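You operate a simulated robot arm through the tools that you are given. There is no shell and no other tool. Be economical: measure what you need, move in short steps, check, and stop when the job is done.

You are at the controls of a simulated two-armed robot. One attempt, no reset.

## Task
On the top of the analyser bench, fold the blue cloth in half and then in half again.
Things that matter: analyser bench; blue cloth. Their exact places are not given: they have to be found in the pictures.

The check looks at the end state, three seconds after you hand in, the way a careful person would. Anything else that was tipped, shoved, dropped, spilled or broken makes it a failure. Flat cloth is picked up by pressing the open fingertips on it (5 to 10 N) and closing them slowly along it; thin cloth reads only 2 to 8 mm in the jaws.

## Robot
Two 7-joint arms with two-finger parallel grippers on one trunk, on a base that drives. Base frame: it is fixed to the floor where the robot stands at the start and does not move with it; the origin is under the middle of the robot, x ahead of it, y to its left, z up; the surface under the hand at the start is at about z = 760. Readings come in mm, rad, newtons and seconds.
The left shoulder is at the start at [60, 189, 1078], the right one opposite. With the tool pointing down near the work surface each hand reaches from about 100 to 660 mm from the robot's upright axis, wherever it stands, measured 20 degrees to its own side. Places, roughly: analyser bench [700, -800, 800]. Payload 3.43 kg a hand.
The TCP of each hand is the grasp point between the finger pads, 30 mm short of the fingertips. In the tool frame z runs along the fingers and y along their closing line. Largest opening 94 mm; finger width 28, thickness 10; the body of the gripper, 50 by 96 mm, starts 55 mm behind the TCP.
Orientation is that of the tool frame in the base frame, as [roll, pitch, yaw] about the fixed x, y, z axes, in that order (R = Rz(yaw) Ry(pitch) Rx(roll)). With the fingers straight down and closing along the base's y, the tool's x points along the base's -x, its y along +y and its z along -z.

## Interface
- The arms move only by the tool apply_moves. It takes "left_moves", "right_moves" or both (then of equal length, played together; a hand with none holds still); each is a list of rows, each a list of 3 entries, a list of its own where there are three numbers: the shift along the base's x, y, z in mm, then the turn, a rotation vector about the base's x, y, z in rad, then the finger opening in mm, from 0 to 94. In form: [[[x, y, z], [wx, wy, wz], gripper], ...]. A call has 1 to 20 rows; each row is the pose to reach, as a shift and turn from the pose commanded when the call began. Each row takes 0.2 s and may step no farther than 50 mm and 0.15 rad from the row before; otherwise, or with a gripper value out of range, the whole call is refused. A pose out of reach is approached as far as the arm can. The call stops where the force on the tool passes 40 N (or 10 N more than at its start, if that is more) or the arm is blocked; 0.2 s more then pass. The fingers move at their own pace (about 153 mm/s each) and stop on an object; they squeeze with about 33 N. The grip force told is the motor's: it shows also when the fingers shut on nothing. Time passes only in rows, and 0.2 s behind the last, so rows that repeat a pose let the fingers close. The reply holds the time, the measured pose of the TCP, the force on the tool along the base axes, the opening and the grip force, in the units named above and with some noise, with the torque about the TCP (base axes, N m) and any sound that the robot's microphone picked up, and new pictures: "pictures" is both (left out), scene, wrist or none (wrist: the cameras of the hands that moved).
- Cameras (640 x 400 px; columns grow to the right, rows downward): "scene" is now at [-6.7, 35.3, 1614.9]; the picture's right is [0.44, -0.90, 0.00], its down [-0.81, -0.39, -0.45] and it looks along [0.40, 0.19, -0.90] (base axes); focal length 258 px, centre (320, 200). "left" rides on the left gripper at [76, -14, -103] in its tool frame; the picture's right is [0.18, 0.98, 0.00], its down [-0.75, 0.14, -0.64] and it looks along [-0.63, 0.12, 0.77] (tool axes); focal length 243 px, centre (320, 200). "right" rides on the right gripper at [76, 14, -102] in its tool frame; the picture's right is [-0.18, 0.98, 0.00], its down [-0.75, -0.14, -0.64] and it looks along [-0.63, -0.12, 0.77] (tool axes); focal length 243 px, centre (320, 200).
- move_column(by): slides the trunk up (or, below 0, down) by that many mm; the arms and the scene camera ride with it, the base frame stays. It gives what a move gives, with no picture.
- drive_base(legs): drives the robot by 1 to 6 legs, each [ahead, left, turn to the left] in mm, mm and rad, along the robot's own axes; the way and the turn of a leg run together, so that a leg with both is an arc; at most 1500 mm and 3.142 rad a leg. The arms and the cameras ride along, it lands a little off, and it stops where it bumps. It gives what a move gives, and a new picture of the scene camera.
- pan_tilt(pan, tilt): turns the head with the scene camera to pan (to the left, within 1.501 rad either way) and tilt (down, from -0.506 to 1.204), counted from straight ahead of the robot. It gives what a move gives, and a new picture of the scene camera.
- point_at(camera, pixels): for up to 12 pixels [column, row] of the newest picture of that camera ("zoom" is the newest enlarged one), the place [x, y, z] in the base frame of the surface seen there, good to about 2 mm, but the place of the scene camera against the robot may be out by one fixed shift of up to 12 mm in any direction. The clock stands still meanwhile.
- close_up(camera, box): a new picture of the part [left, top, right, bottom] of that camera's present view, enlarged. The clock stands still meanwhile.
- hand_in(): hands the job in; it is judged then, once.

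Keep the steps short. Do not move on a guess: measure, check each grasp and each placing, and mend mistakes. In all there are 80 turns and 260 pictures (those below and enlarged ones count). Leave the grippers open and the arms clear of the work at the hand-in unless told otherwise, and finish with a single line.

The tools are called as a command line: name --argument value ..., lists and objects as JSON in quotes. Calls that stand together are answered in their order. apply_moves: Moves the arms, as the interface text tells. Its arguments: {"type":"object","properties":{"left_moves":{"type":"array"},"right_moves":{"type":"array"},"pictures":{"type":"string","enum":["both","scene","wrist","none"]}},"required":[]} The other tools are called the same way: move_column (by) slides the trunk up or down; drive_base (legs) drives the base; pan_tilt (pan, tilt) turns the head that bears the scene camera; point_at (camera, pixels) gives the place of the surface under pixels of a picture; close_up (camera, box) takes an enlarged picture of a part of a camera's view; hand_in () hands the job in.

At the start:

```text
t: 0.0
left_position: [436.3, 154.2, 909.9]
left_ee_rot: [-3.141, 0.002, -3.141]
left_ft_force: [0.0, -0.4, -0.7]
left_moment: [0.01, 0.01, 0.0]
left_finger_gap: 94.0
left_grip_force: 0.1
right_position: [319.3, -144.4, 931.9]
right_ee_rot: [-3.141, 0.0, -3.141]
right_ft_force: [-0.3, 0.5, 0.5]
right_moment: [-0.03, 0.0, -0.03]
right_finger_gap: 93.9
right_grip_force: 0.0
trunk travel left (down, up): [-750.0, 240.0]
robot x, y, heading: [-1.0, 0.6, 0.003]
head pan, tilt: [0.452, 1.108]
```

scene: 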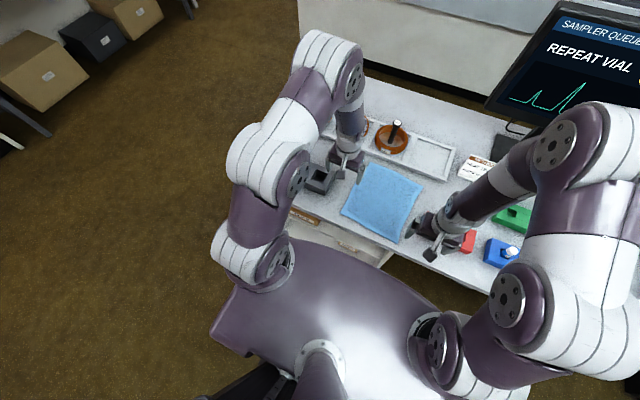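
right: 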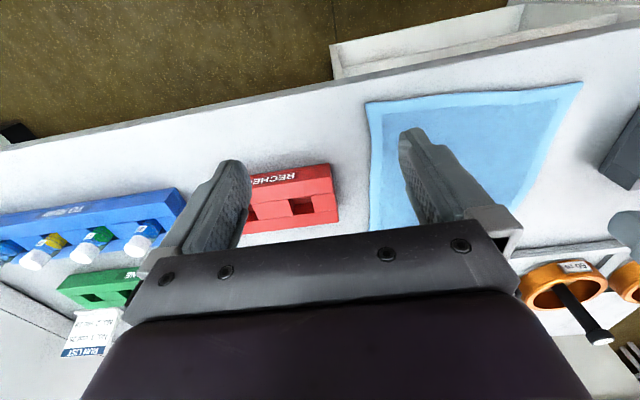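
left: 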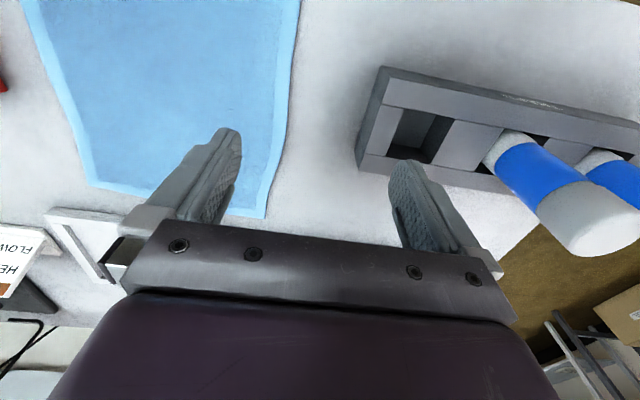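

The blue cloth lies on the bench ahead, between the hands (scene about [382,202]). I'll enlarge that area and measure the cloth's corners.

close_up --camera "scene" --box '[280, 100, 520, 280]'

point_at --camera "scene" --pixels '[[370, 165], [422, 186], [398, 241], [343, 213], [382, 202], [318, 178], [390, 140], [466, 240], [440, 165], [335, 225], [425, 215], [600, 80]]'

point_at --camera "right" --pixels '[[367, 104], [580, 84], [372, 230], [510, 240], [330, 170]]'

point_at --camera "left" --pixels '[[90, 184], [265, 216], [298, 5], [28, 5], [360, 160]]'

```text
2.22 times, centred on (400, 190) of scene
```

zoom: 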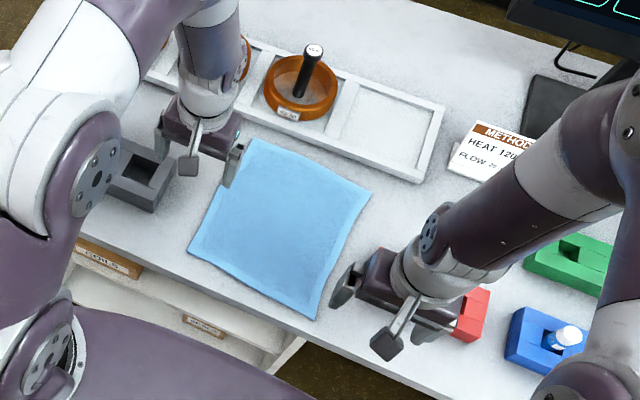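

```text
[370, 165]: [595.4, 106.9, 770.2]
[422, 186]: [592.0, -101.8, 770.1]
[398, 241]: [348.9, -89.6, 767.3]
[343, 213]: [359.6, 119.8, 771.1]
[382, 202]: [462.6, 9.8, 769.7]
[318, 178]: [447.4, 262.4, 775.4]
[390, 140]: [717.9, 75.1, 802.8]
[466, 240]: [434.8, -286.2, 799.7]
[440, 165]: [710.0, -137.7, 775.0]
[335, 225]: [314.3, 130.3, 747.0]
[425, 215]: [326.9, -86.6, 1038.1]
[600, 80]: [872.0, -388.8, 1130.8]
```

```text
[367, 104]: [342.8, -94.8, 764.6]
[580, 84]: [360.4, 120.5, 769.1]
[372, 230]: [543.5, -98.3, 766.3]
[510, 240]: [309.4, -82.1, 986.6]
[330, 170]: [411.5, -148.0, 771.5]
```

```text
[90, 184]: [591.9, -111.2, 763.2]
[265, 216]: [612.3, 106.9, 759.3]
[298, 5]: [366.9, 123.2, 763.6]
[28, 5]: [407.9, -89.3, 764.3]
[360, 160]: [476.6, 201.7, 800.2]
```

The cloth spans roughly x 345–605, y -105–120. The analyser bench is given at about [700,-800], so I'll look right to see whether this is the same bench.

pan_tilt --pan -0.8 --tilt 0.6

pan_tilt --pan 0.0 --tilt 0.7

```text
t: 1.4
left_position: [437.1, 153.8, 910.7]
left_ee_rot: [-3.141, 0.001, 3.141]
left_ft_force: [-0.4, -0.5, 0.3]
left_moment: [0.06, 0.0, 0.01]
left_finger_gap: 94.1
left_grip_force: 0.0
right_position: [318.1, -143.7, 933.2]
right_ee_rot: [3.141, 0.001, 3.141]
right_ft_force: [0.5, -0.3, 0.4]
right_moment: [0.03, 0.01, -0.01]
right_finger_gap: 93.7
right_grip_force: 0.0
trunk travel left (down, up): [-750.0, 240.0]
robot x, y, heading: [1.0, 1.8, -0.002]
head pan, tilt: [-0.799, 0.6]
```

scene: 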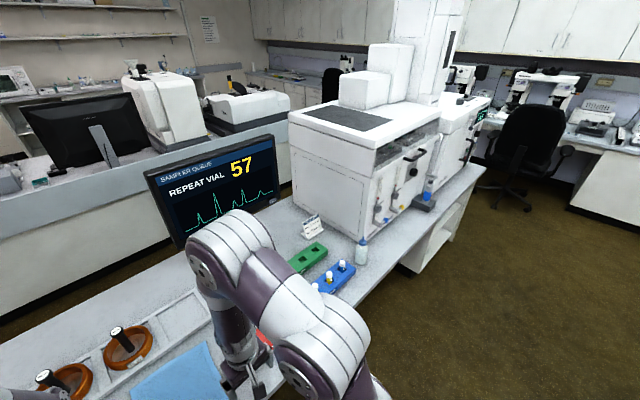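

```text
t: 2.6
left_position: [436.3, 153.8, 909.9]
left_ee_rot: [-3.14, 0.0, -3.141]
left_ft_force: [0.2, 0.2, 0.5]
left_moment: [0.02, 0.01, 0.01]
left_finger_gap: 94.0
left_grip_force: 0.2
right_position: [318.3, -144.2, 932.9]
right_ee_rot: [3.141, -0.002, 3.141]
right_ft_force: [-0.2, -0.9, 0.4]
right_moment: [-0.01, -0.03, 0.0]
right_finger_gap: 94.1
right_grip_force: 0.0
trunk travel left (down, up): [-750.0, 240.0]
robot x, y, heading: [-2.7, 0.2, -0.003]
head pan, tilt: [0.0, 0.7]
```

scene: 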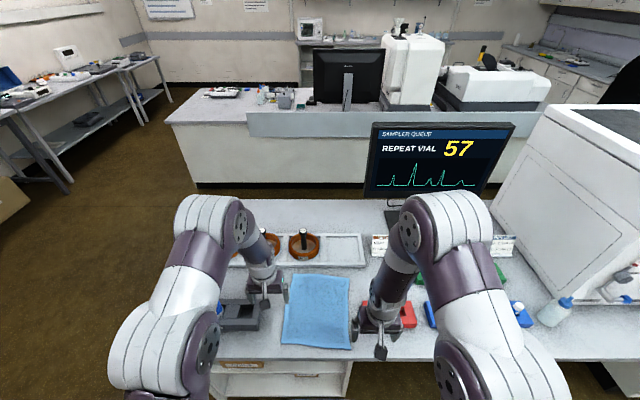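

Same bench: the monitor and analyser stand on it to the right, so the cloth stays in place. Plan: both hands pinch the far corners (about [595,±100]) and lay the far edge on the near edge, then fold across. First I'll bring both hands above the far corners, fingers partly closed.

apply_moves --left_moves '[[[25, -9, -5], [0, 0, 0], 40], [[50, -18, -10], [0, 0, 0], 40], [[75, -27, -20], [0, 0, 0], 40], [[100, -36, -30], [0, 0, 0], 40], [[125, -45, -45], [0, 0, 0], 40], [[150, -56, -60], [0, 0, 0], 40]]' --right_moves '[[[44, 9, -5], [0, 0, 0], 40], [[88, 18, -15], [0, 0, 0], 40], [[132, 27, -30], [0, 0, 0], 40], [[176, 36, -45], [0, 0, 0], 40], [[220, 45, -60], [0, 0, 0], 40], [[264, 54, -80], [0, 0, 0], 40]]'

pan_tilt --pan 0.0 --tilt 0.95

```text
t: 4.0
left_position: [590.0, 96.2, 846.0]
left_ee_rot: [-3.142, -0.004, 3.141]
left_ft_force: [0.5, -0.1, -0.2]
left_moment: [-0.01, 0.04, 0.02]
left_finger_gap: 39.8
left_grip_force: 0.0
right_position: [586.3, -90.5, 851.5]
right_ee_rot: [-3.14, -0.003, -3.141]
right_ft_force: [-0.5, 0.1, 0.5]
right_moment: [0.0, 0.02, -0.01]
right_finger_gap: 40.1
right_grip_force: 0.0
trunk travel left (down, up): [-750.0, 240.0]
robot x, y, heading: [2.9, -1.1, -0.0]
head pan, tilt: [0.0, 0.7]
```

scene: 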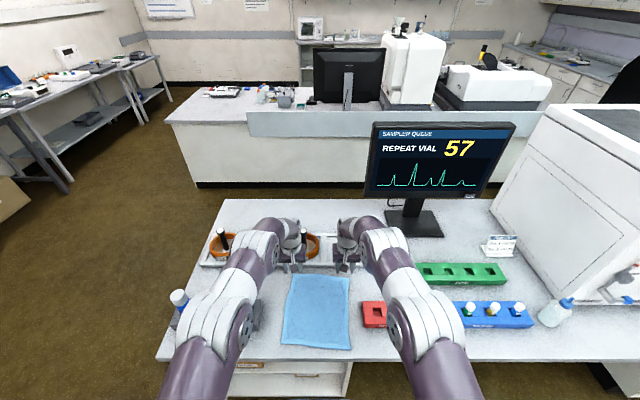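
right: 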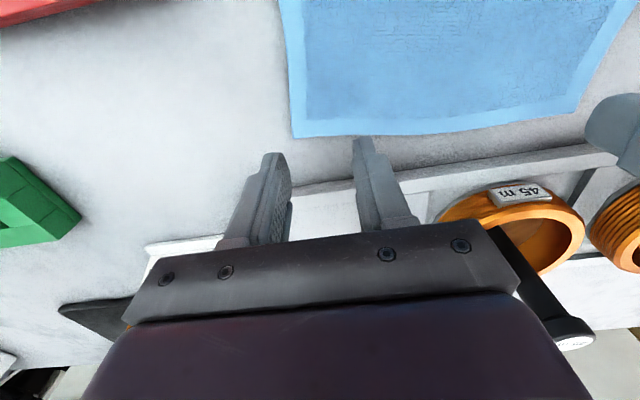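
left: 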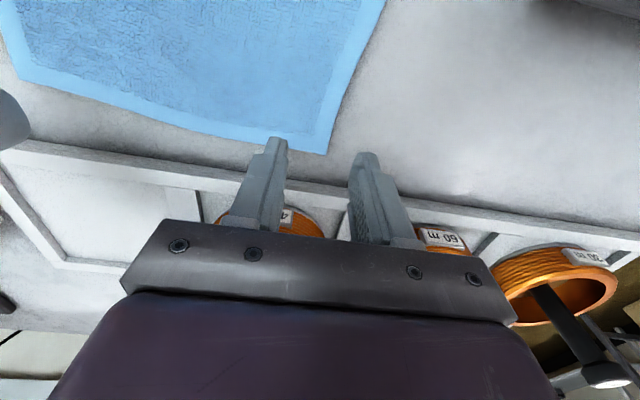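

```text
t: 4.7
left_position: [587.4, 97.4, 848.8]
left_ee_rot: [3.141, 0.001, 3.141]
left_ft_force: [-0.6, 0.4, 0.4]
left_moment: [0.03, -0.03, 0.01]
left_finger_gap: 40.1
left_grip_force: 0.0
right_position: [582.7, -90.2, 853.7]
right_ee_rot: [-3.141, 0.0, -3.141]
right_ft_force: [0.2, -0.3, -0.6]
right_moment: [-0.01, 0.02, 0.0]
right_finger_gap: 40.0
right_grip_force: 0.1
trunk travel left (down, up): [-750.0, 240.0]
robot x, y, heading: [-2.2, 2.1, -0.002]
head pan, tilt: [0.0, 0.949]
```

scene: 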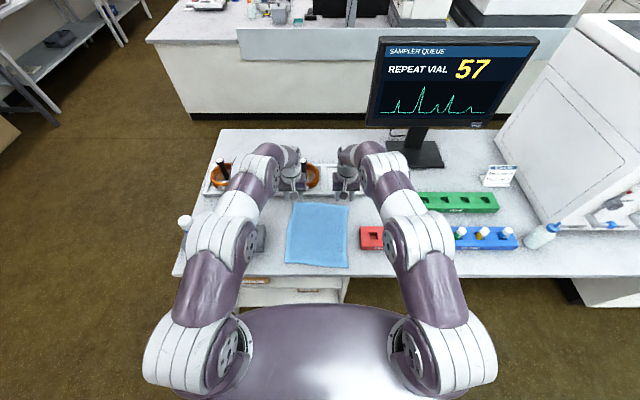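

Now I'll measure the far corners, the tray rim and the ring handles in the wrist views.

point_at --camera "left" --pixels '[[326, 152], [384, 2], [200, 128], [20, 80], [295, 185], [340, 175], [450, 235], [510, 212]]'

point_at --camera "right" --pixels '[[293, 137], [576, 110], [282, 5], [440, 133], [630, 5], [330, 184], [480, 160], [575, 335]]'

point_at --camera "scene" --pixels '[[285, 262], [347, 267], [292, 203], [347, 206], [317, 235], [300, 274], [300, 276], [360, 230]]'

```text
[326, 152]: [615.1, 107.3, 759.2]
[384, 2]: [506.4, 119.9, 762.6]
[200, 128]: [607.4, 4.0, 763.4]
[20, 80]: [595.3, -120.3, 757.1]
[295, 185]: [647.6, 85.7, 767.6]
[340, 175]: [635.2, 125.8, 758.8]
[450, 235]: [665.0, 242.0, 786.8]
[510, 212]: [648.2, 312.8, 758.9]
```

```text
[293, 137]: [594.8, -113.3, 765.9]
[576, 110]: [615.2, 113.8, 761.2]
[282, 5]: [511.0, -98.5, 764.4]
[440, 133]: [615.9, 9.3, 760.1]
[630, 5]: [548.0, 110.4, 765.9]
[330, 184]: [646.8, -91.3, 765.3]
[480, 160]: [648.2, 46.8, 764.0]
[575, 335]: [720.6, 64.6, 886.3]
```

```text
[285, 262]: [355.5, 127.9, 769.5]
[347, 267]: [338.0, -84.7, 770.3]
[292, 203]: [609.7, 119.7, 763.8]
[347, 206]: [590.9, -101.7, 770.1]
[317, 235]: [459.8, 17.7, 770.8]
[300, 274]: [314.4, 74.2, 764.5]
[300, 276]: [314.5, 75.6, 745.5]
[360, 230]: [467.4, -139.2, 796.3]
```

Corners: far-left [613,109], far-right [594,-113], near-left [362,122], near-right [343,-95]; cloth top is about z 762. I'll lower both hands to just above the corners (tips about 3–5 mm up), gap 26.

apply_moves --left_moves '[[[6, -5, -20], [0, 0, 0], 26], [[12, -10, -40], [0, 0, 0], 26], [[12, -10, -54], [0, 0, 0], 26]]' --right_moves '[[[0, -1, -20], [0, 0, 0], 26], [[-2, -2, -40], [0, 0, 0], 26], [[-2, -2, -55], [0, 0, 0], 26]]'

```text
t: 5.5
left_position: [599.4, 89.3, 796.1]
left_ee_rot: [3.14, 0.001, -3.141]
left_ft_force: [-0.3, 0.1, 0.4]
left_moment: [-0.02, -0.01, -0.05]
left_finger_gap: 26.0
left_grip_force: 0.1
right_position: [578.6, -91.5, 799.1]
right_ee_rot: [-3.141, -0.001, 3.141]
right_ft_force: [-0.2, 0.1, 0.5]
right_moment: [0.02, 0.01, 0.0]
right_finger_gap: 26.0
right_grip_force: 0.1
trunk travel left (down, up): [-750.0, 240.0]
robot x, y, heading: [1.5, 0.3, 0.005]
head pan, tilt: [0.0, 0.949]
```

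scene: 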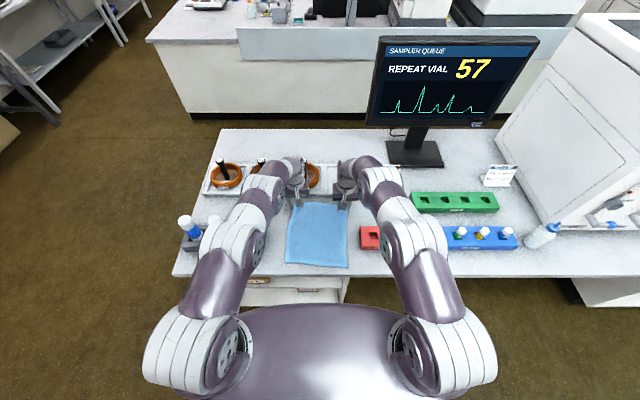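
right: 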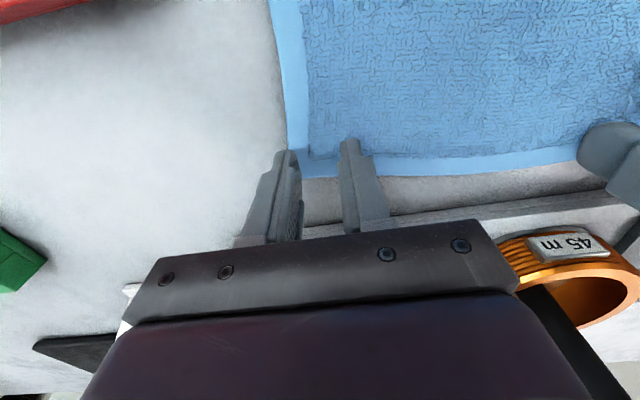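
left: 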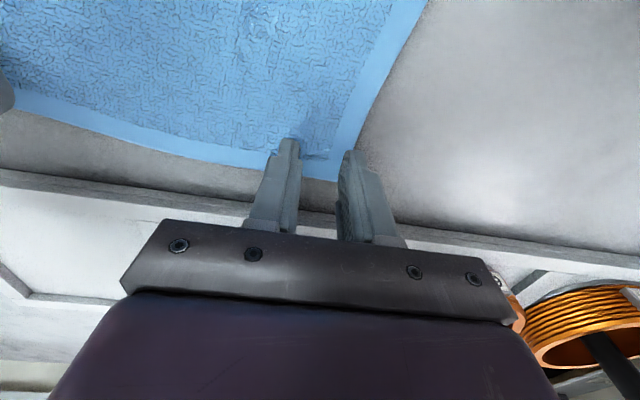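

Tips are over the hems: left at (290,140)/(350,152), right at (285,152)/(350,140). I'll nudge each a few mm inward and press down gently.

apply_moves --left_moves '[[[0, -3, -3], [0, 0, 0], 26], [[0, -3, -6], [0, 0, 0], 26]]' --right_moves '[[[0, 4, -3], [0, 0, 0], 26], [[0, 4, -7], [0, 0, 0], 26]]' --pictures "none"

```text
t: 6.1
left_position: [600.3, 85.0, 793.7]
left_ee_rot: [3.141, 0.005, -3.141]
left_ft_force: [2.8, 1.1, 14.2]
left_moment: [-0.02, -0.11, 0.02]
left_finger_gap: 25.6
left_grip_force: 0.0
right_position: [580.1, -88.1, 794.3]
right_ee_rot: [3.141, 0.003, 3.141]
right_ft_force: [-1.7, -0.1, 5.9]
right_moment: [0.02, 0.04, 0.01]
right_finger_gap: 26.2
right_grip_force: 0.0
trunk travel left (down, up): [-750.0, 240.0]
robot x, y, heading: [2.3, 1.3, -0.001]
head pan, tilt: [0.0, 0.949]
```

Left presses 14 N, right 6 N. I'll ease the left by 1.7 mm, and close both slowly.

apply_moves --left_moves '[[[0, 0, 1.7], [0, 0, 0], 26], [[0, 0, 1.7], [0, 0, 0], 23], [[0, 0, 1.7], [0, 0, 0], 20], [[0, 0, 1.7], [0, 0, 0], 17], [[0, 0, 1.7], [0, 0, 0], 14], [[0, 0, 1.7], [0, 0, 0], 11], [[0, 0, 1.7], [0, 0, 0], 8], [[0, 0, 1.7], [0, 0, 0], 5], [[0, 0, 1.7], [0, 0, 0], 2], [[0, 0, 1.7], [0, 0, 0], 0], [[0, 0, 1.7], [0, 0, 0], 0]]' --right_moves '[[[0, 0, -0.3], [0, 0, 0], 26], [[0, 0, -0.3], [0, 0, 0], 23], [[0, 0, -0.3], [0, 0, 0], 20], [[0, 0, -0.3], [0, 0, 0], 17], [[0, 0, -0.3], [0, 0, 0], 14], [[0, 0, -0.3], [0, 0, 0], 11], [[0, 0, -0.3], [0, 0, 0], 8], [[0, 0, -0.3], [0, 0, 0], 5], [[0, 0, -0.3], [0, 0, 0], 2], [[0, 0, -0.3], [0, 0, 0], 0], [[0, 0, -0.3], [0, 0, 0], 0]]'

```text
t: 8.5
left_position: [597.2, 84.0, 793.8]
left_ee_rot: [-3.141, 0.002, -3.141]
left_ft_force: [-0.5, -23.3, 7.6]
left_moment: [-0.77, 0.02, 0.08]
left_finger_gap: 4.1
left_grip_force: 33.6
right_position: [579.0, -87.1, 792.5]
right_ee_rot: [3.141, 0.004, -3.141]
right_ft_force: [1.2, 24.5, 16.2]
right_moment: [0.76, -0.03, 0.06]
right_finger_gap: 4.2
right_grip_force: 33.1
trunk travel left (down, up): [-750.0, 240.0]
robot x, y, heading: [0.5, -0.3, 0.004]
head pan, tilt: [0.0, 0.949]
```

scene: 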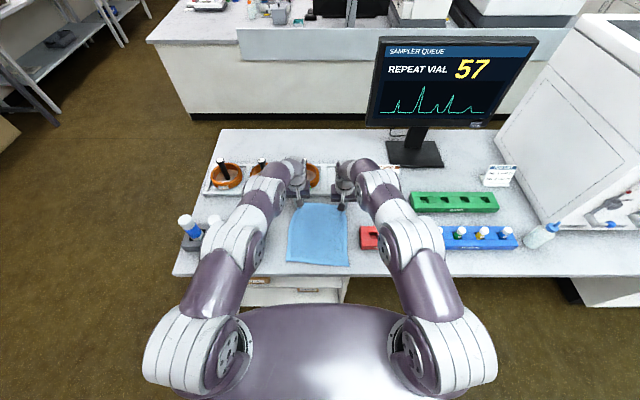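
right: 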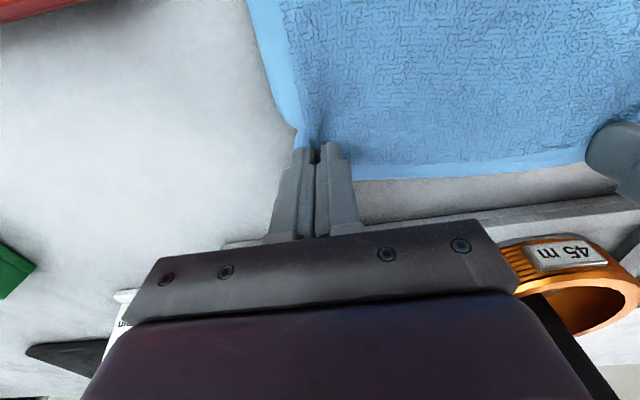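
left: 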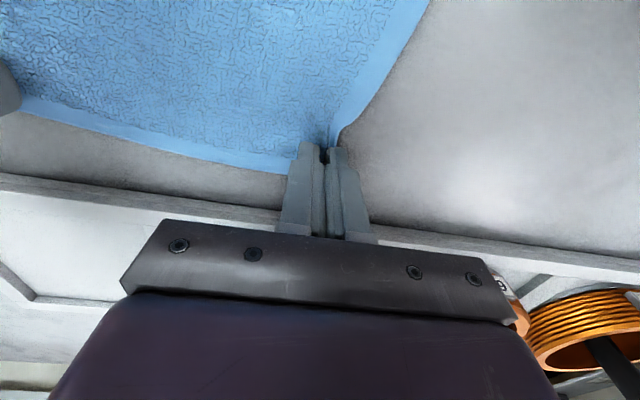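

Both grips hold cloth (4.1/4.2 mm gap). The cloth is taut between them, so I'll ease the hands 3 mm inward while lifting through the first half of the fold arc.

apply_moves --left_moves '[[[-2, -3, 17], [0, 0, 0], 0], [[-7, -3, 34], [0, 0, 0], 0], [[-15, -2, 50], [0, 0, 0], 0], [[-26, -1, 64], [0, 0, 0], 0], [[-40, 0, 77], [0, 0, 0], 0], [[-56, 1, 87], [0, 0, 0], 0], [[-74, 2, 94], [0, 0, 0], 0], [[-93, 3, 98], [0, 0, 0], 0], [[-112, 4, 100], [0, 0, 0], 0]]' --right_moves '[[[-2, 3, 18], [0, 0, 0], 0], [[-7, 3, 35], [0, 0, 0], 0], [[-15, 4, 51], [0, 0, 0], 0], [[-26, 5, 65], [0, 0, 0], 0], [[-40, 6, 78], [0, 0, 0], 0], [[-56, 7, 88], [0, 0, 0], 0], [[-74, 8, 95], [0, 0, 0], 0], [[-93, 9, 99], [0, 0, 0], 0], [[-112, 10, 101], [0, 0, 0], 0]]'

```text
t: 10.5
left_position: [486.0, 87.3, 894.6]
left_ee_rot: [-3.141, 0.0, 3.141]
left_ft_force: [-0.1, -9.9, -0.2]
left_moment: [-0.35, 0.02, 0.06]
left_finger_gap: 3.9
left_grip_force: 33.4
right_position: [469.7, -79.3, 892.8]
right_ee_rot: [3.141, 0.002, -3.141]
right_ft_force: [0.4, 11.3, -1.0]
right_moment: [0.32, -0.07, 0.03]
right_finger_gap: 3.8
right_grip_force: 33.3
trunk travel left (down, up): [-750.0, 240.0]
robot x, y, heading: [1.2, 1.5, -0.0]
head pan, tilt: [0.0, 0.949]
```

scene: 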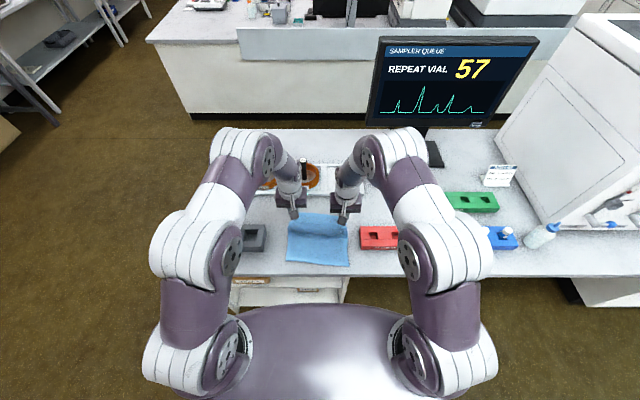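
right: 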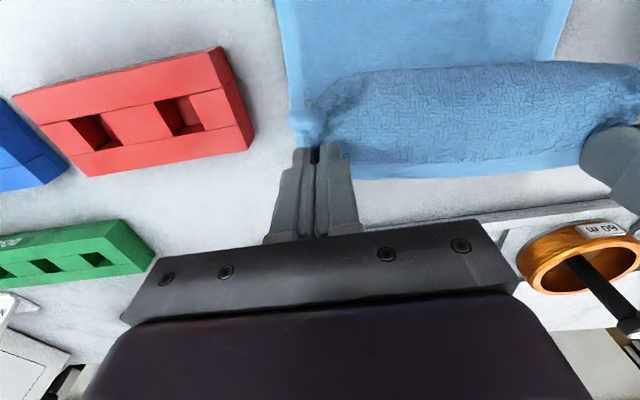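
left: 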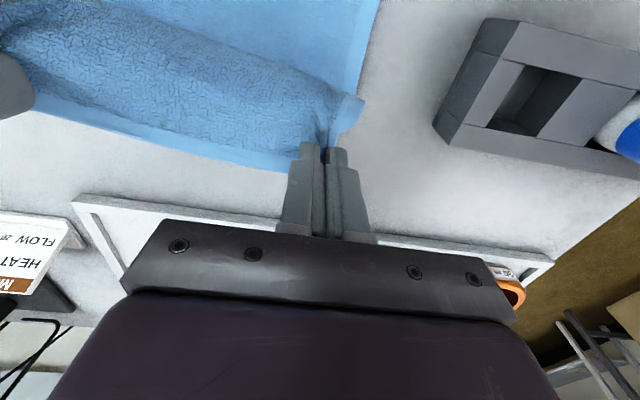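

The far half hangs cleanly from both grips, and the near half hasn't moved. I'll continue the arc down towards the near edge, stopping about 15 mm above it.

apply_moves --left_moves '[[[-20, 1, -1], [0, 0, 0], 0], [[-38, 2, -5], [0, 0, 0], 0], [[-56, 3, -12], [0, 0, 0], 0], [[-72, 5, -22], [0, 0, 0], 0], [[-86, 6, -35], [0, 0, 0], 0], [[-98, 7, -49], [0, 0, 0], 0], [[-106, 8, -64], [0, 0, 0], 0], [[-112, 9, -80], [0, 0, 0], 0]]' --right_moves '[[[-20, 1, -1], [0, 0, 0], 0], [[-38, 2, -5], [0, 0, 0], 0], [[-56, 2, -12], [0, 0, 0], 0], [[-72, 3, -22], [0, 0, 0], 0], [[-86, 4, -35], [0, 0, 0], 0], [[-98, 5, -49], [0, 0, 0], 0], [[-106, 5, -64], [0, 0, 0], 0], [[-112, 5, -80], [0, 0, 0], 0]]'

```text
t: 12.3
left_position: [375.0, 97.5, 811.6]
left_ee_rot: [3.141, 0.0, -3.141]
left_ft_force: [-0.7, -17.2, -0.4]
left_moment: [-0.55, 0.04, 0.05]
left_finger_gap: 4.3
left_grip_force: 32.9
right_position: [358.2, -72.0, 810.1]
right_ee_rot: [3.14, 0.0, 3.141]
right_ft_force: [1.4, 17.0, -0.2]
right_moment: [0.55, -0.02, 0.09]
right_finger_gap: 4.0
right_grip_force: 33.2
trunk travel left (down, up): [-750.0, 240.0]
robot x, y, heading: [-2.5, 0.5, 0.004]
head pan, tilt: [0.0, 0.949]
```

scene: 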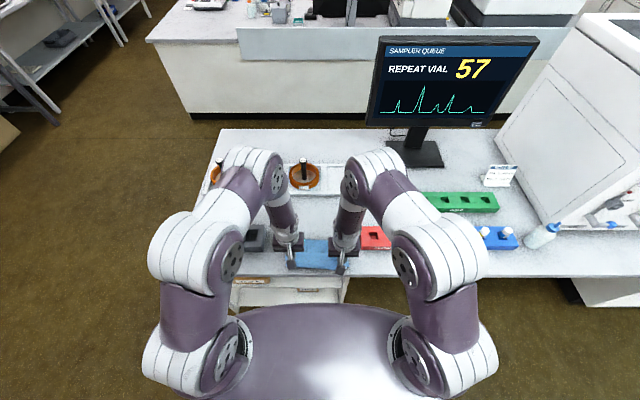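
right: 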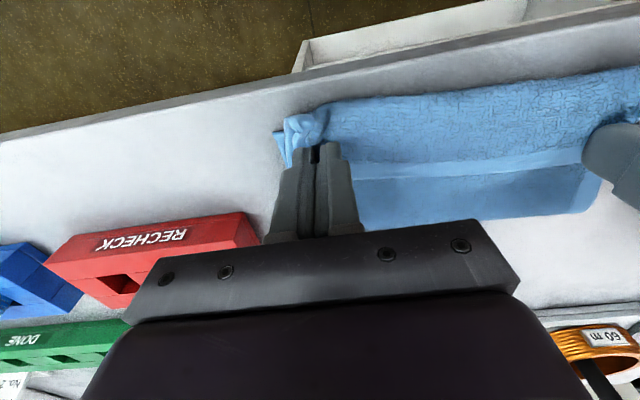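
left: 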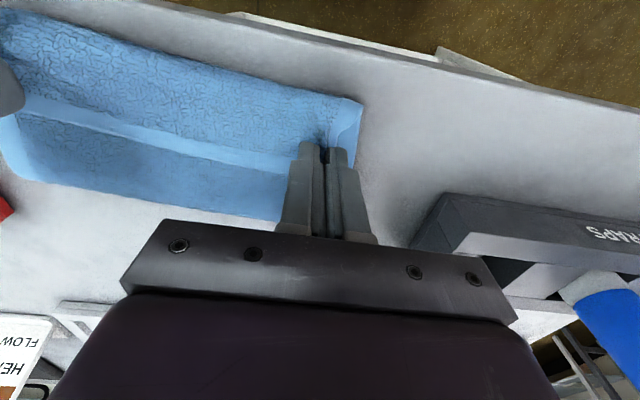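

The view shows a hem line across the middle (right view rows 165–185) with a smooth strip beyond it. I'll measure positions and heights before releasing.

point_at --camera "right" --pixels '[[480, 90], [480, 120], [480, 150], [480, 170], [480, 185], [480, 200], [480, 218], [597, 190], [285, 130], [320, 110], [330, 170]]'

point_at --camera "left" --pixels '[[150, 50], [150, 90], [150, 120], [150, 140], [150, 160], [150, 190], [360, 105], [345, 140], [10, 180], [280, 218]]'

close_up --camera "left" --box '[0, 0, 400, 250]'

close_up --camera "scene" --box '[240, 200, 400, 300]'

```text
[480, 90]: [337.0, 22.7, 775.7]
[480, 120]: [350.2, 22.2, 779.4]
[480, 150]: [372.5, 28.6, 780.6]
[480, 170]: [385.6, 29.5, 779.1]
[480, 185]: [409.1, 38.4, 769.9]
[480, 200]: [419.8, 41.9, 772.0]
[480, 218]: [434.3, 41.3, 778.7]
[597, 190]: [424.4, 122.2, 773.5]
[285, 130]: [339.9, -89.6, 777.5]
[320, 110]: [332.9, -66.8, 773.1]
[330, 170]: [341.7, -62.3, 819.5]
```

```text
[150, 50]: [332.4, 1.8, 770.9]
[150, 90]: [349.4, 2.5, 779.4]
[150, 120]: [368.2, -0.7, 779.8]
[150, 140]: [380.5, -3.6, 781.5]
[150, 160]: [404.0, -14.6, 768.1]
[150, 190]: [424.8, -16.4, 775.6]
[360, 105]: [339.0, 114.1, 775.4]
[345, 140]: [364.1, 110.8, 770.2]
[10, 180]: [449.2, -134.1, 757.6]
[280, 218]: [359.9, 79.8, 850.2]
```

```text
1.60 times, centred on (200, 125) of left
```

zoom: 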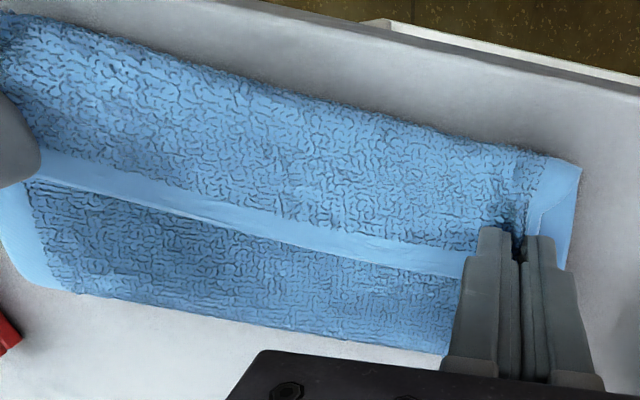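

```text
4.00 times, centred on (320, 250) of scene
```

zoom: 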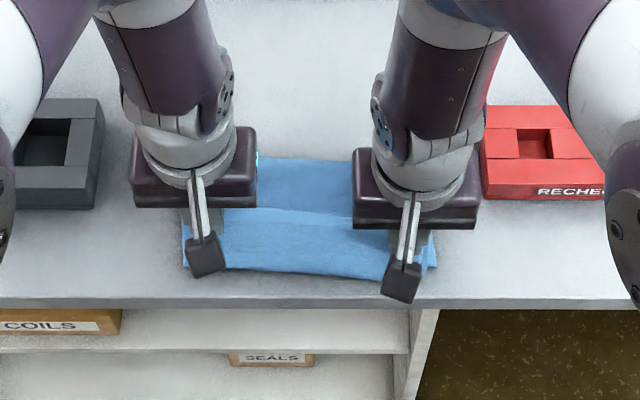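

The far edge has rolled: the hem sits at x≈388 facing away, and the top layer bulges to x≈333 before turning under. This grip (closing along y) keeps the hem pointing outward, so it can't lay flat. I'll reverse the arc, lay the cloth flat again, and regrasp with the fingers closing along x.

apply_moves --left_moves '[[[6, -1, 16], [0, 0, 0], 0], [[14, -2, 31], [0, 0, 0], 0], [[26, -3, 45], [0, 0, 0], 0], [[40, -4, 58], [0, 0, 0], 0], [[56, -6, 68], [0, 0, 0], 0], [[74, -7, 75], [0, 0, 0], 0], [[92, -8, 79], [0, 0, 0], 0], [[112, -9, 80], [0, 0, 0], 0], [[131, -10, 78], [0, 0, 0], 0], [[150, -11, 74], [0, 0, 0], 0], [[168, -12, 67], [0, 0, 0], 0], [[184, -13, 57], [0, 0, 0], 0], [[198, -14, 44], [0, 0, 0], 0], [[210, -15, 30], [0, 0, 0], 0], [[219, -14, 14], [0, 0, 0], 0], [[225, -13, -3], [0, 0, 0], 0], [[227, -12, -17], [0, 0, 0], 0]]' --right_moves '[[[6, 0, 16], [0, 0, 0], 0], [[14, 0, 31], [0, 0, 0], 0], [[26, -1, 45], [0, 0, 0], 0], [[40, -2, 58], [0, 0, 0], 0], [[56, -3, 68], [0, 0, 0], 0], [[74, -3, 75], [0, 0, 0], 0], [[92, -4, 79], [0, 0, 0], 0], [[112, -5, 80], [0, 0, 0], 0], [[131, -6, 78], [0, 0, 0], 0], [[150, -7, 74], [0, 0, 0], 0], [[168, -8, 67], [0, 0, 0], 0], [[184, -9, 57], [0, 0, 0], 0], [[198, -10, 44], [0, 0, 0], 0], [[210, -11, 30], [0, 0, 0], 0], [[219, -12, 14], [0, 0, 0], 0], [[225, -14, -3], [0, 0, 0], 0], [[227, -16, -17], [0, 0, 0], 0]]'

```text
t: 15.9
left_position: [603.8, 85.4, 795.5]
left_ee_rot: [-3.139, 0.002, 3.141]
left_ft_force: [-3.1, -29.1, 0.9]
left_moment: [-0.89, 0.06, 0.1]
left_finger_gap: 4.6
left_grip_force: 33.0
right_position: [582.7, -89.8, 794.1]
right_ee_rot: [3.138, 0.004, 3.14]
right_ft_force: [3.4, 28.9, 3.4]
right_moment: [0.87, -0.04, 0.17]
right_finger_gap: 4.3
right_grip_force: 32.9
trunk travel left (down, up): [-750.0, 240.0]
robot x, y, heading: [3.7, 1.3, -0.001]
head pan, tilt: [0.0, 0.949]
```

scene: 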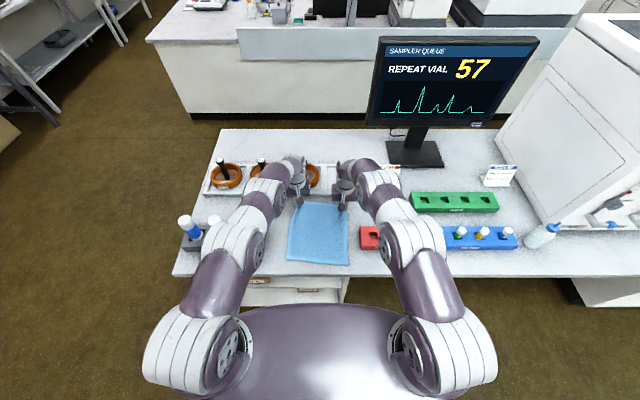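
right: 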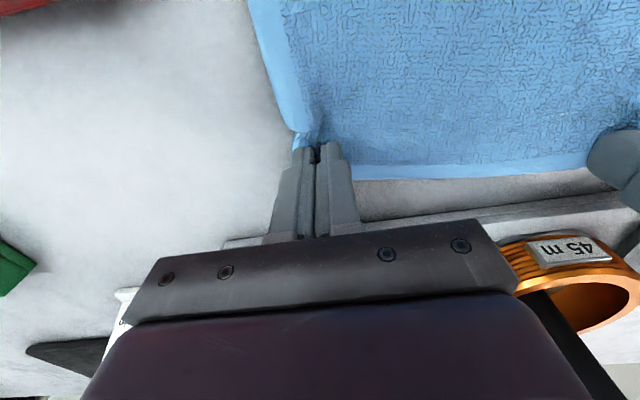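
left: 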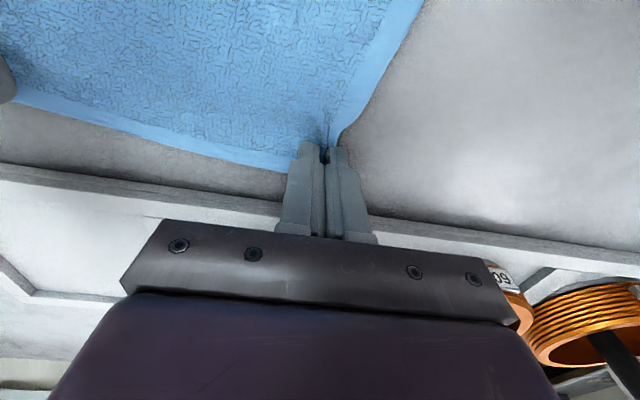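

The cloth is flat again. I'll release, lift both hands, and turn the wrists a quarter turn (cameras outward) so the fingers close along x.

apply_moves --left_moves '[[[0, 0, 1], [0, 0, 0], 14], [[0, 0, 2], [0, 0, 0], 28], [[0, 0, 15], [0, 0, 0], 30], [[0, 0, 40], [0, 0, 0], 30], [[0, 0, 65], [0, 0, 0], 30], [[0, 0, 65], [0, 0, -0.143], 30], [[0, 0, 65], [0, 0, -0.286], 30], [[0, 0, 65], [0, 0, -0.429], 30], [[0, 0, 65], [0, 0, -0.572], 30], [[0, 0, 65], [0, 0, -0.715], 30], [[0, 0, 65], [0, 0, -0.858], 30], [[0, 0, 65], [0, 0, -1.001], 30], [[0, 0, 65], [0, 0, -1.144], 30], [[0, 0, 65], [0, 0, -1.287], 30], [[0, 0, 65], [0, 0, -1.43], 30], [[0, 0, 65], [0, 0, -1.571], 30]]' --right_moves '[[[0, 0, 1], [0, 0, 0], 14], [[0, 0, 2], [0, 0, 0], 28], [[0, 0, 15], [0, 0, 0], 30], [[0, 0, 40], [0, 0, 0], 30], [[0, 0, 65], [0, 0, 0], 30], [[0, 0, 65], [0, 0, 0.143], 30], [[0, 0, 65], [0, 0, 0.286], 30], [[0, 0, 65], [0, 0, 0.429], 30], [[0, 0, 65], [0, 0, 0.572], 30], [[0, 0, 65], [0, 0, 0.715], 30], [[0, 0, 65], [0, 0, 0.858], 30], [[0, 0, 65], [0, 0, 1.001], 30], [[0, 0, 65], [0, 0, 1.144], 30], [[0, 0, 65], [0, 0, 1.287], 30], [[0, 0, 65], [0, 0, 1.43], 30], [[0, 0, 65], [0, 0, 1.571], 30]]'

```text
t: 19.3
left_position: [601.6, 85.3, 859.9]
left_ee_rot: [-3.141, 0.0, 1.567]
left_ft_force: [-0.1, -0.4, -0.4]
left_moment: [0.02, -0.01, 0.0]
left_finger_gap: 30.1
left_grip_force: 0.0
right_position: [583.1, -89.1, 858.6]
right_ee_rot: [3.14, 0.001, -1.569]
right_ft_force: [-0.7, 0.2, 0.7]
right_moment: [0.01, -0.01, -0.02]
right_finger_gap: 29.7
right_grip_force: 0.2
trunk travel left (down, up): [-750.0, 240.0]
robot x, y, heading: [1.1, -2.1, -0.0]
head pan, tilt: [0.0, 0.949]
```

scene: 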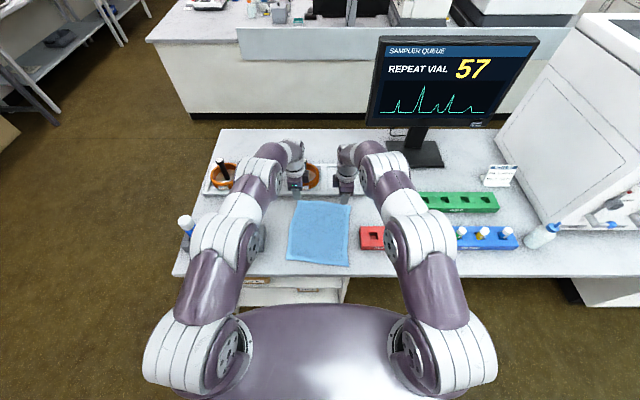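
right: 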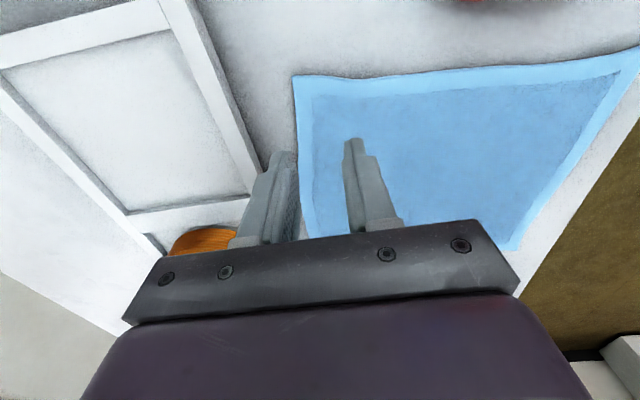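
left: 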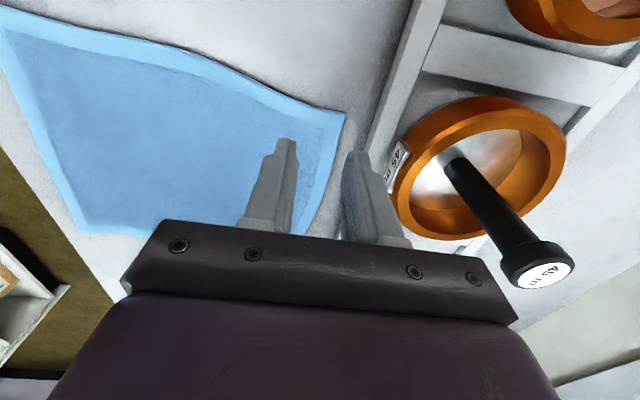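

Wrists turned well. I'll remeasure all four cloth corners now.

point_at --camera "right" --pixels '[[293, 76], [637, 47], [517, 249], [298, 160], [250, 150]]'

point_at --camera "left" --pixels '[[345, 113], [3, 7], [82, 231], [308, 232], [240, 80], [380, 150], [550, 270]]'

```text
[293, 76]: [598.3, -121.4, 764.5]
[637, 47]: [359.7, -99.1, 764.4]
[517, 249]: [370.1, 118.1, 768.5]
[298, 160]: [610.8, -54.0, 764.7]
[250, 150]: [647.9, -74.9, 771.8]
```

```text
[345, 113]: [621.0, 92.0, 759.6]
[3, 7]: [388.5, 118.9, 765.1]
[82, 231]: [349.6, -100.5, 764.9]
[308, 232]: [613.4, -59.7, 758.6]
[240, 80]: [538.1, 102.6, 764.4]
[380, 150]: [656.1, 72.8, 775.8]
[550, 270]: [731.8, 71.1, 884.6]
```

Far edge runs from [598,-121] to [621,95]. I'll lower so the outer fingers rest half over that edge: left at [601,78], right at [584,-102], pressing lightly.

apply_moves --left_moves '[[[0, -4, -25], [0, 0, 0], 26], [[0, -8, -50], [0, 0, 0], 26], [[0, -8, -62], [0, 0, 0], 26], [[0, -8, -66], [0, 0, 0], 26], [[0, -8, -67], [0, 0, 0], 26]]' --right_moves '[[[0, -6, -25], [0, 0, 0], 26], [[0, -12, -50], [0, 0, 0], 26], [[0, -12, -62], [0, 0, 0], 26], [[0, -12, -66], [0, 0, 0], 26], [[0, -12, -68], [0, 0, 0], 26]]' --pictures "wrist"

```text
t: 20.5
left_position: [599.8, 76.6, 793.9]
left_ee_rot: [3.141, 0.001, 1.571]
left_ft_force: [0.6, 0.9, 3.5]
left_moment: [0.0, -0.01, 0.01]
left_finger_gap: 26.1
left_grip_force: 0.2
right_position: [584.5, -100.7, 791.7]
right_ee_rot: [-3.136, 0.001, -1.571]
right_ft_force: [-0.5, -2.5, 14.4]
right_moment: [-0.12, 0.1, -0.02]
right_finger_gap: 26.0
right_grip_force: 0.1
trunk travel left (down, up): [-750.0, 240.0]
robot x, y, heading: [3.4, 0.6, 0.0]
head pan, tilt: [0.0, 0.949]
```

right: 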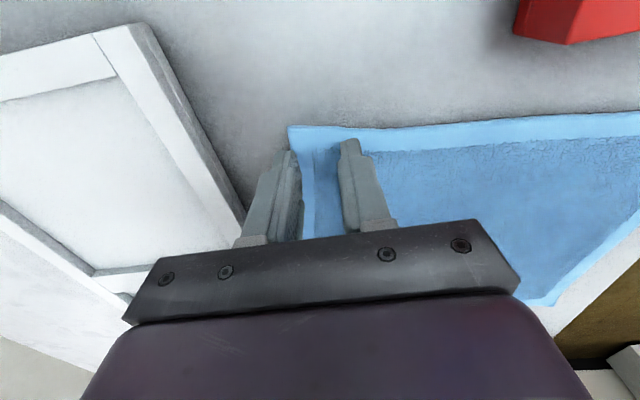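
left: 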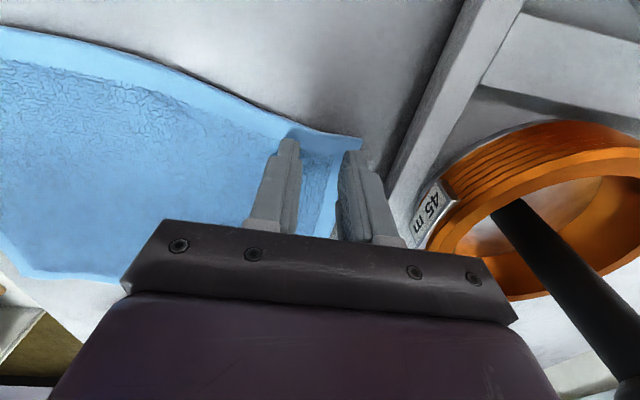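

The left is good. The right outer finger looks just outside the edge, so I'll lift it 5 mm, shift 4 mm toward the robot and press again, then close both slowly.

apply_moves --left_moves '[[[0, 0, 0], [0, 0, 0], 26], [[0, 0, 0], [0, 0, 0], 26], [[0, 0, -0.7], [0, 0, 0], 26], [[0, 0, -0.7], [0, 0, 0], 26], [[0, 0, -0.7], [0, 0, 0], 23], [[0, 0, -0.7], [0, 0, 0], 20], [[0, 0, -0.7], [0, 0, 0], 17], [[0, 0, -0.7], [0, 0, 0], 14], [[0, 0, -0.7], [0, 0, 0], 11], [[0, 0, -0.7], [0, 0, 0], 8], [[0, 0, -0.7], [0, 0, 0], 5], [[0, 0, -0.7], [0, 0, 0], 2], [[0, 0, -0.7], [0, 0, 0], 0], [[0, 0, -0.7], [0, 0, 0], 0]]' --right_moves '[[[0, 0, 6], [0, 0, 0], 26], [[-4, 0, 6], [0, 0, 0], 26], [[-4, 0, 2], [0, 0, 0], 26], [[-4, 0, 1.2], [0, 0, 0], 26], [[-4, 0, 1.2], [0, 0, 0], 23], [[-4, 0, 1.2], [0, 0, 0], 20], [[-4, 0, 1.2], [0, 0, 0], 17], [[-4, 0, 1.2], [0, 0, 0], 14], [[-4, 0, 1.2], [0, 0, 0], 11], [[-4, 0, 1.2], [0, 0, 0], 8], [[-4, 0, 1.2], [0, 0, 0], 5], [[-4, 0, 1.2], [0, 0, 0], 2], [[-4, 0, 1.2], [0, 0, 0], 0], [[-4, 0, 1.2], [0, 0, 0], 0]]' --pictures "wrist"

```text
t: 23.5
left_position: [600.6, 76.5, 793.2]
left_ee_rot: [3.14, 0.0, 1.57]
left_ft_force: [-0.3, -1.3, 13.9]
left_moment: [-0.03, 0.04, -0.02]
left_finger_gap: 3.6
left_grip_force: 33.1
right_position: [577.4, -101.6, 794.0]
right_ee_rot: [-3.14, 0.0, -1.57]
right_ft_force: [0.5, -0.2, 5.4]
right_moment: [0.03, -0.01, 0.02]
right_finger_gap: 3.8
right_grip_force: 33.2
trunk travel left (down, up): [-750.0, 240.0]
robot x, y, heading: [-1.2, -1.4, 0.003]
head pan, tilt: [0.0, 0.949]
```

right: 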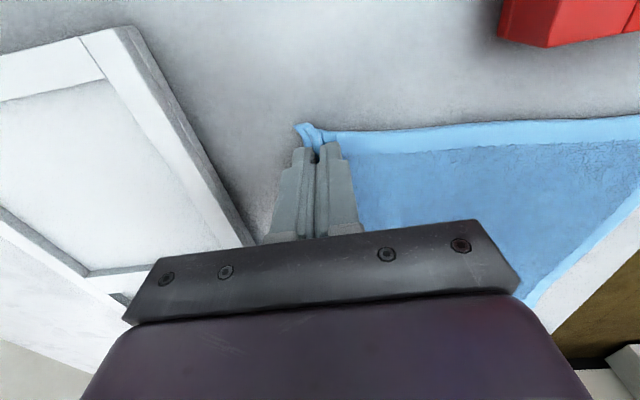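
left: 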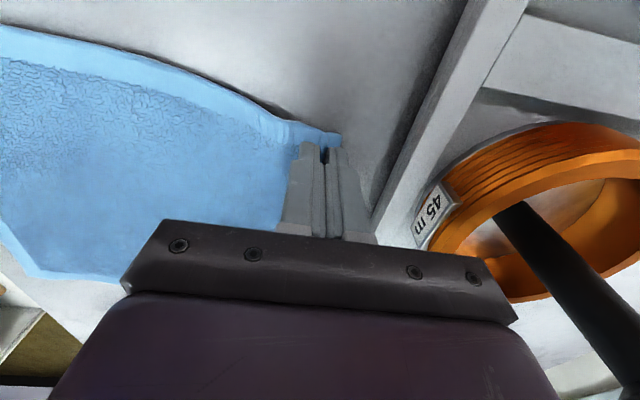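

Both grips read 3.6–3.8 mm with cloth between the tips. I'll run the fold arc and stop about 18 mm above the near edge.

apply_moves --left_moves '[[[-2, 0, 18], [0, 0, 0], 0], [[-7, 0, 36], [0, 0, 0], 0], [[-15, 1, 52], [0, 0, 0], 0], [[-26, 2, 67], [0, 0, 0], 0], [[-40, 3, 80], [0, 0, 0], 0], [[-55, 4, 91], [0, 0, 0], 0], [[-73, 5, 99], [0, 0, 0], 0], [[-92, 6, 103], [0, 0, 0], 0], [[-111, 7, 105], [0, 0, 0], 0], [[-130, 8, 103], [0, 0, 0], 0], [[-149, 9, 99], [0, 0, 0], 0], [[-166, 10, 91], [0, 0, 0], 0], [[-182, 11, 80], [0, 0, 0], 0], [[-196, 12, 67], [0, 0, 0], 0], [[-207, 13, 52], [0, 0, 0], 0], [[-215, 14, 36], [0, 0, 0], 0], [[-220, 14, 18], [0, 0, 0], 0]]' --right_moves '[[[-2, 0, 18], [0, 0, 0], 0], [[-7, 0, 36], [0, 0, 0], 0], [[-15, 1, 52], [0, 0, 0], 0], [[-26, 2, 67], [0, 0, 0], 0], [[-40, 3, 80], [0, 0, 0], 0], [[-55, 4, 91], [0, 0, 0], 0], [[-73, 5, 99], [0, 0, 0], 0], [[-92, 6, 103], [0, 0, 0], 0], [[-111, 7, 105], [0, 0, 0], 0], [[-130, 8, 103], [0, 0, 0], 0], [[-149, 9, 99], [0, 0, 0], 0], [[-166, 10, 91], [0, 0, 0], 0], [[-182, 11, 80], [0, 0, 0], 0], [[-196, 12, 67], [0, 0, 0], 0], [[-207, 13, 52], [0, 0, 0], 0], [[-215, 14, 36], [0, 0, 0], 0], [[-220, 14, 18], [0, 0, 0], 0]]'

close_up --camera "scene" --box '[240, 190, 400, 290]'

```text
t: 27.1
left_position: [382.4, 91.8, 809.7]
left_ee_rot: [-3.141, 0.0, 1.571]
left_ft_force: [0.1, 0.2, 0.2]
left_moment: [-0.01, -0.02, 0.04]
left_finger_gap: 3.5
left_grip_force: 33.1
right_position: [360.2, -83.9, 810.2]
right_ee_rot: [-3.14, 0.002, -1.57]
right_ft_force: [1.0, 0.4, -0.1]
right_moment: [0.0, -0.05, 0.02]
right_finger_gap: 3.9
right_grip_force: 33.4
trunk travel left (down, up): [-750.0, 240.0]
robot x, y, heading: [-0.2, -1.7, -0.0]
head pan, tilt: [0.0, 0.949]
```

scene: 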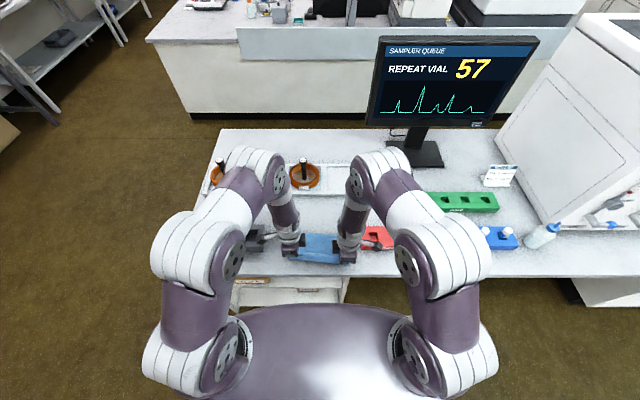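
right: 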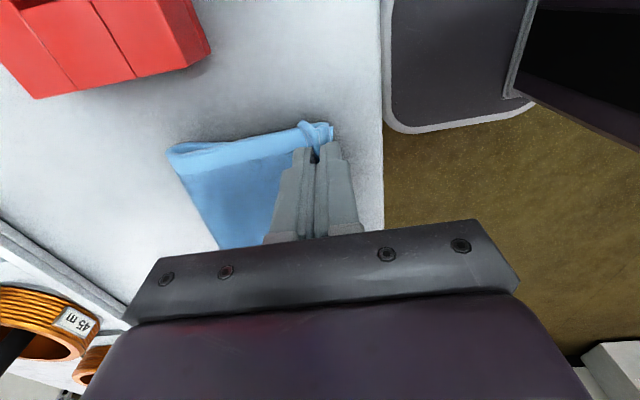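
left: 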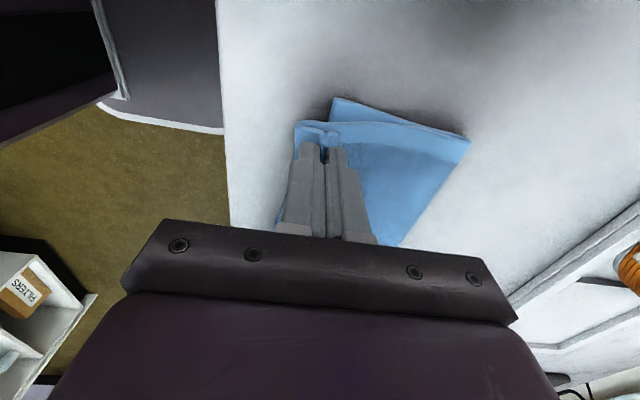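

```text
4.00 times, centred on (320, 240) of scene
```

zoom: 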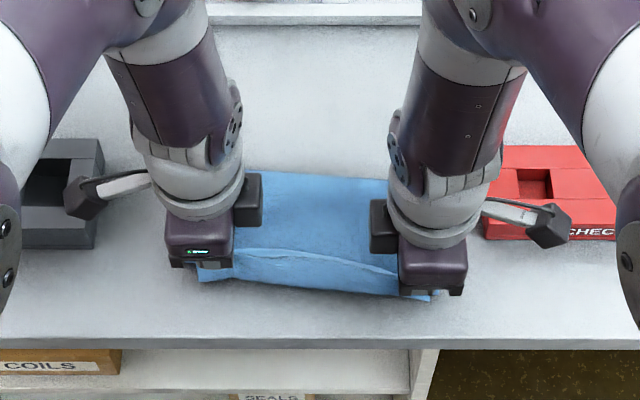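

Much flatter. I'll measure the fold line, the near edge and the layer offset before releasing.

point_at --camera "left" --pixels '[[335, 98], [298, 124], [470, 140], [467, 153], [400, 243], [330, 130], [282, 225]]'

point_at --camera "right" --pixels '[[168, 150], [217, 247], [325, 128], [333, 138], [240, 145], [300, 130]]'

point_at --camera "zoom" --pixels '[[320, 178], [320, 220], [320, 252], [320, 262], [320, 280], [320, 292], [200, 275], [435, 297], [270, 180]]'

```text
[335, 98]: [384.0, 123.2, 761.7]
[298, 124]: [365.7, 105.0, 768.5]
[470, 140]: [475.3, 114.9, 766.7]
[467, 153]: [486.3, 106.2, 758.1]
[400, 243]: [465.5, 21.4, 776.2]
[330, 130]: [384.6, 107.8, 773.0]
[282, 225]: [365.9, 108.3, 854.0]
```

```text
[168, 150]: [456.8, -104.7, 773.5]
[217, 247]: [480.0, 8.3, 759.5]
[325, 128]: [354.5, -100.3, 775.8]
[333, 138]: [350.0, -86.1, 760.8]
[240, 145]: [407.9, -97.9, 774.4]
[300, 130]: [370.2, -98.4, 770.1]
```

```text
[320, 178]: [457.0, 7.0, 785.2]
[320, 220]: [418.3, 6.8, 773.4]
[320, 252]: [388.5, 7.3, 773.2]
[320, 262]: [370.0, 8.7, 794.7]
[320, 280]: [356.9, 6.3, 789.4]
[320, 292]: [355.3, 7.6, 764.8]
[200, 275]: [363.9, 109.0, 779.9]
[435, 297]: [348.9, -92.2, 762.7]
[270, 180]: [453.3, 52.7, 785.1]
```

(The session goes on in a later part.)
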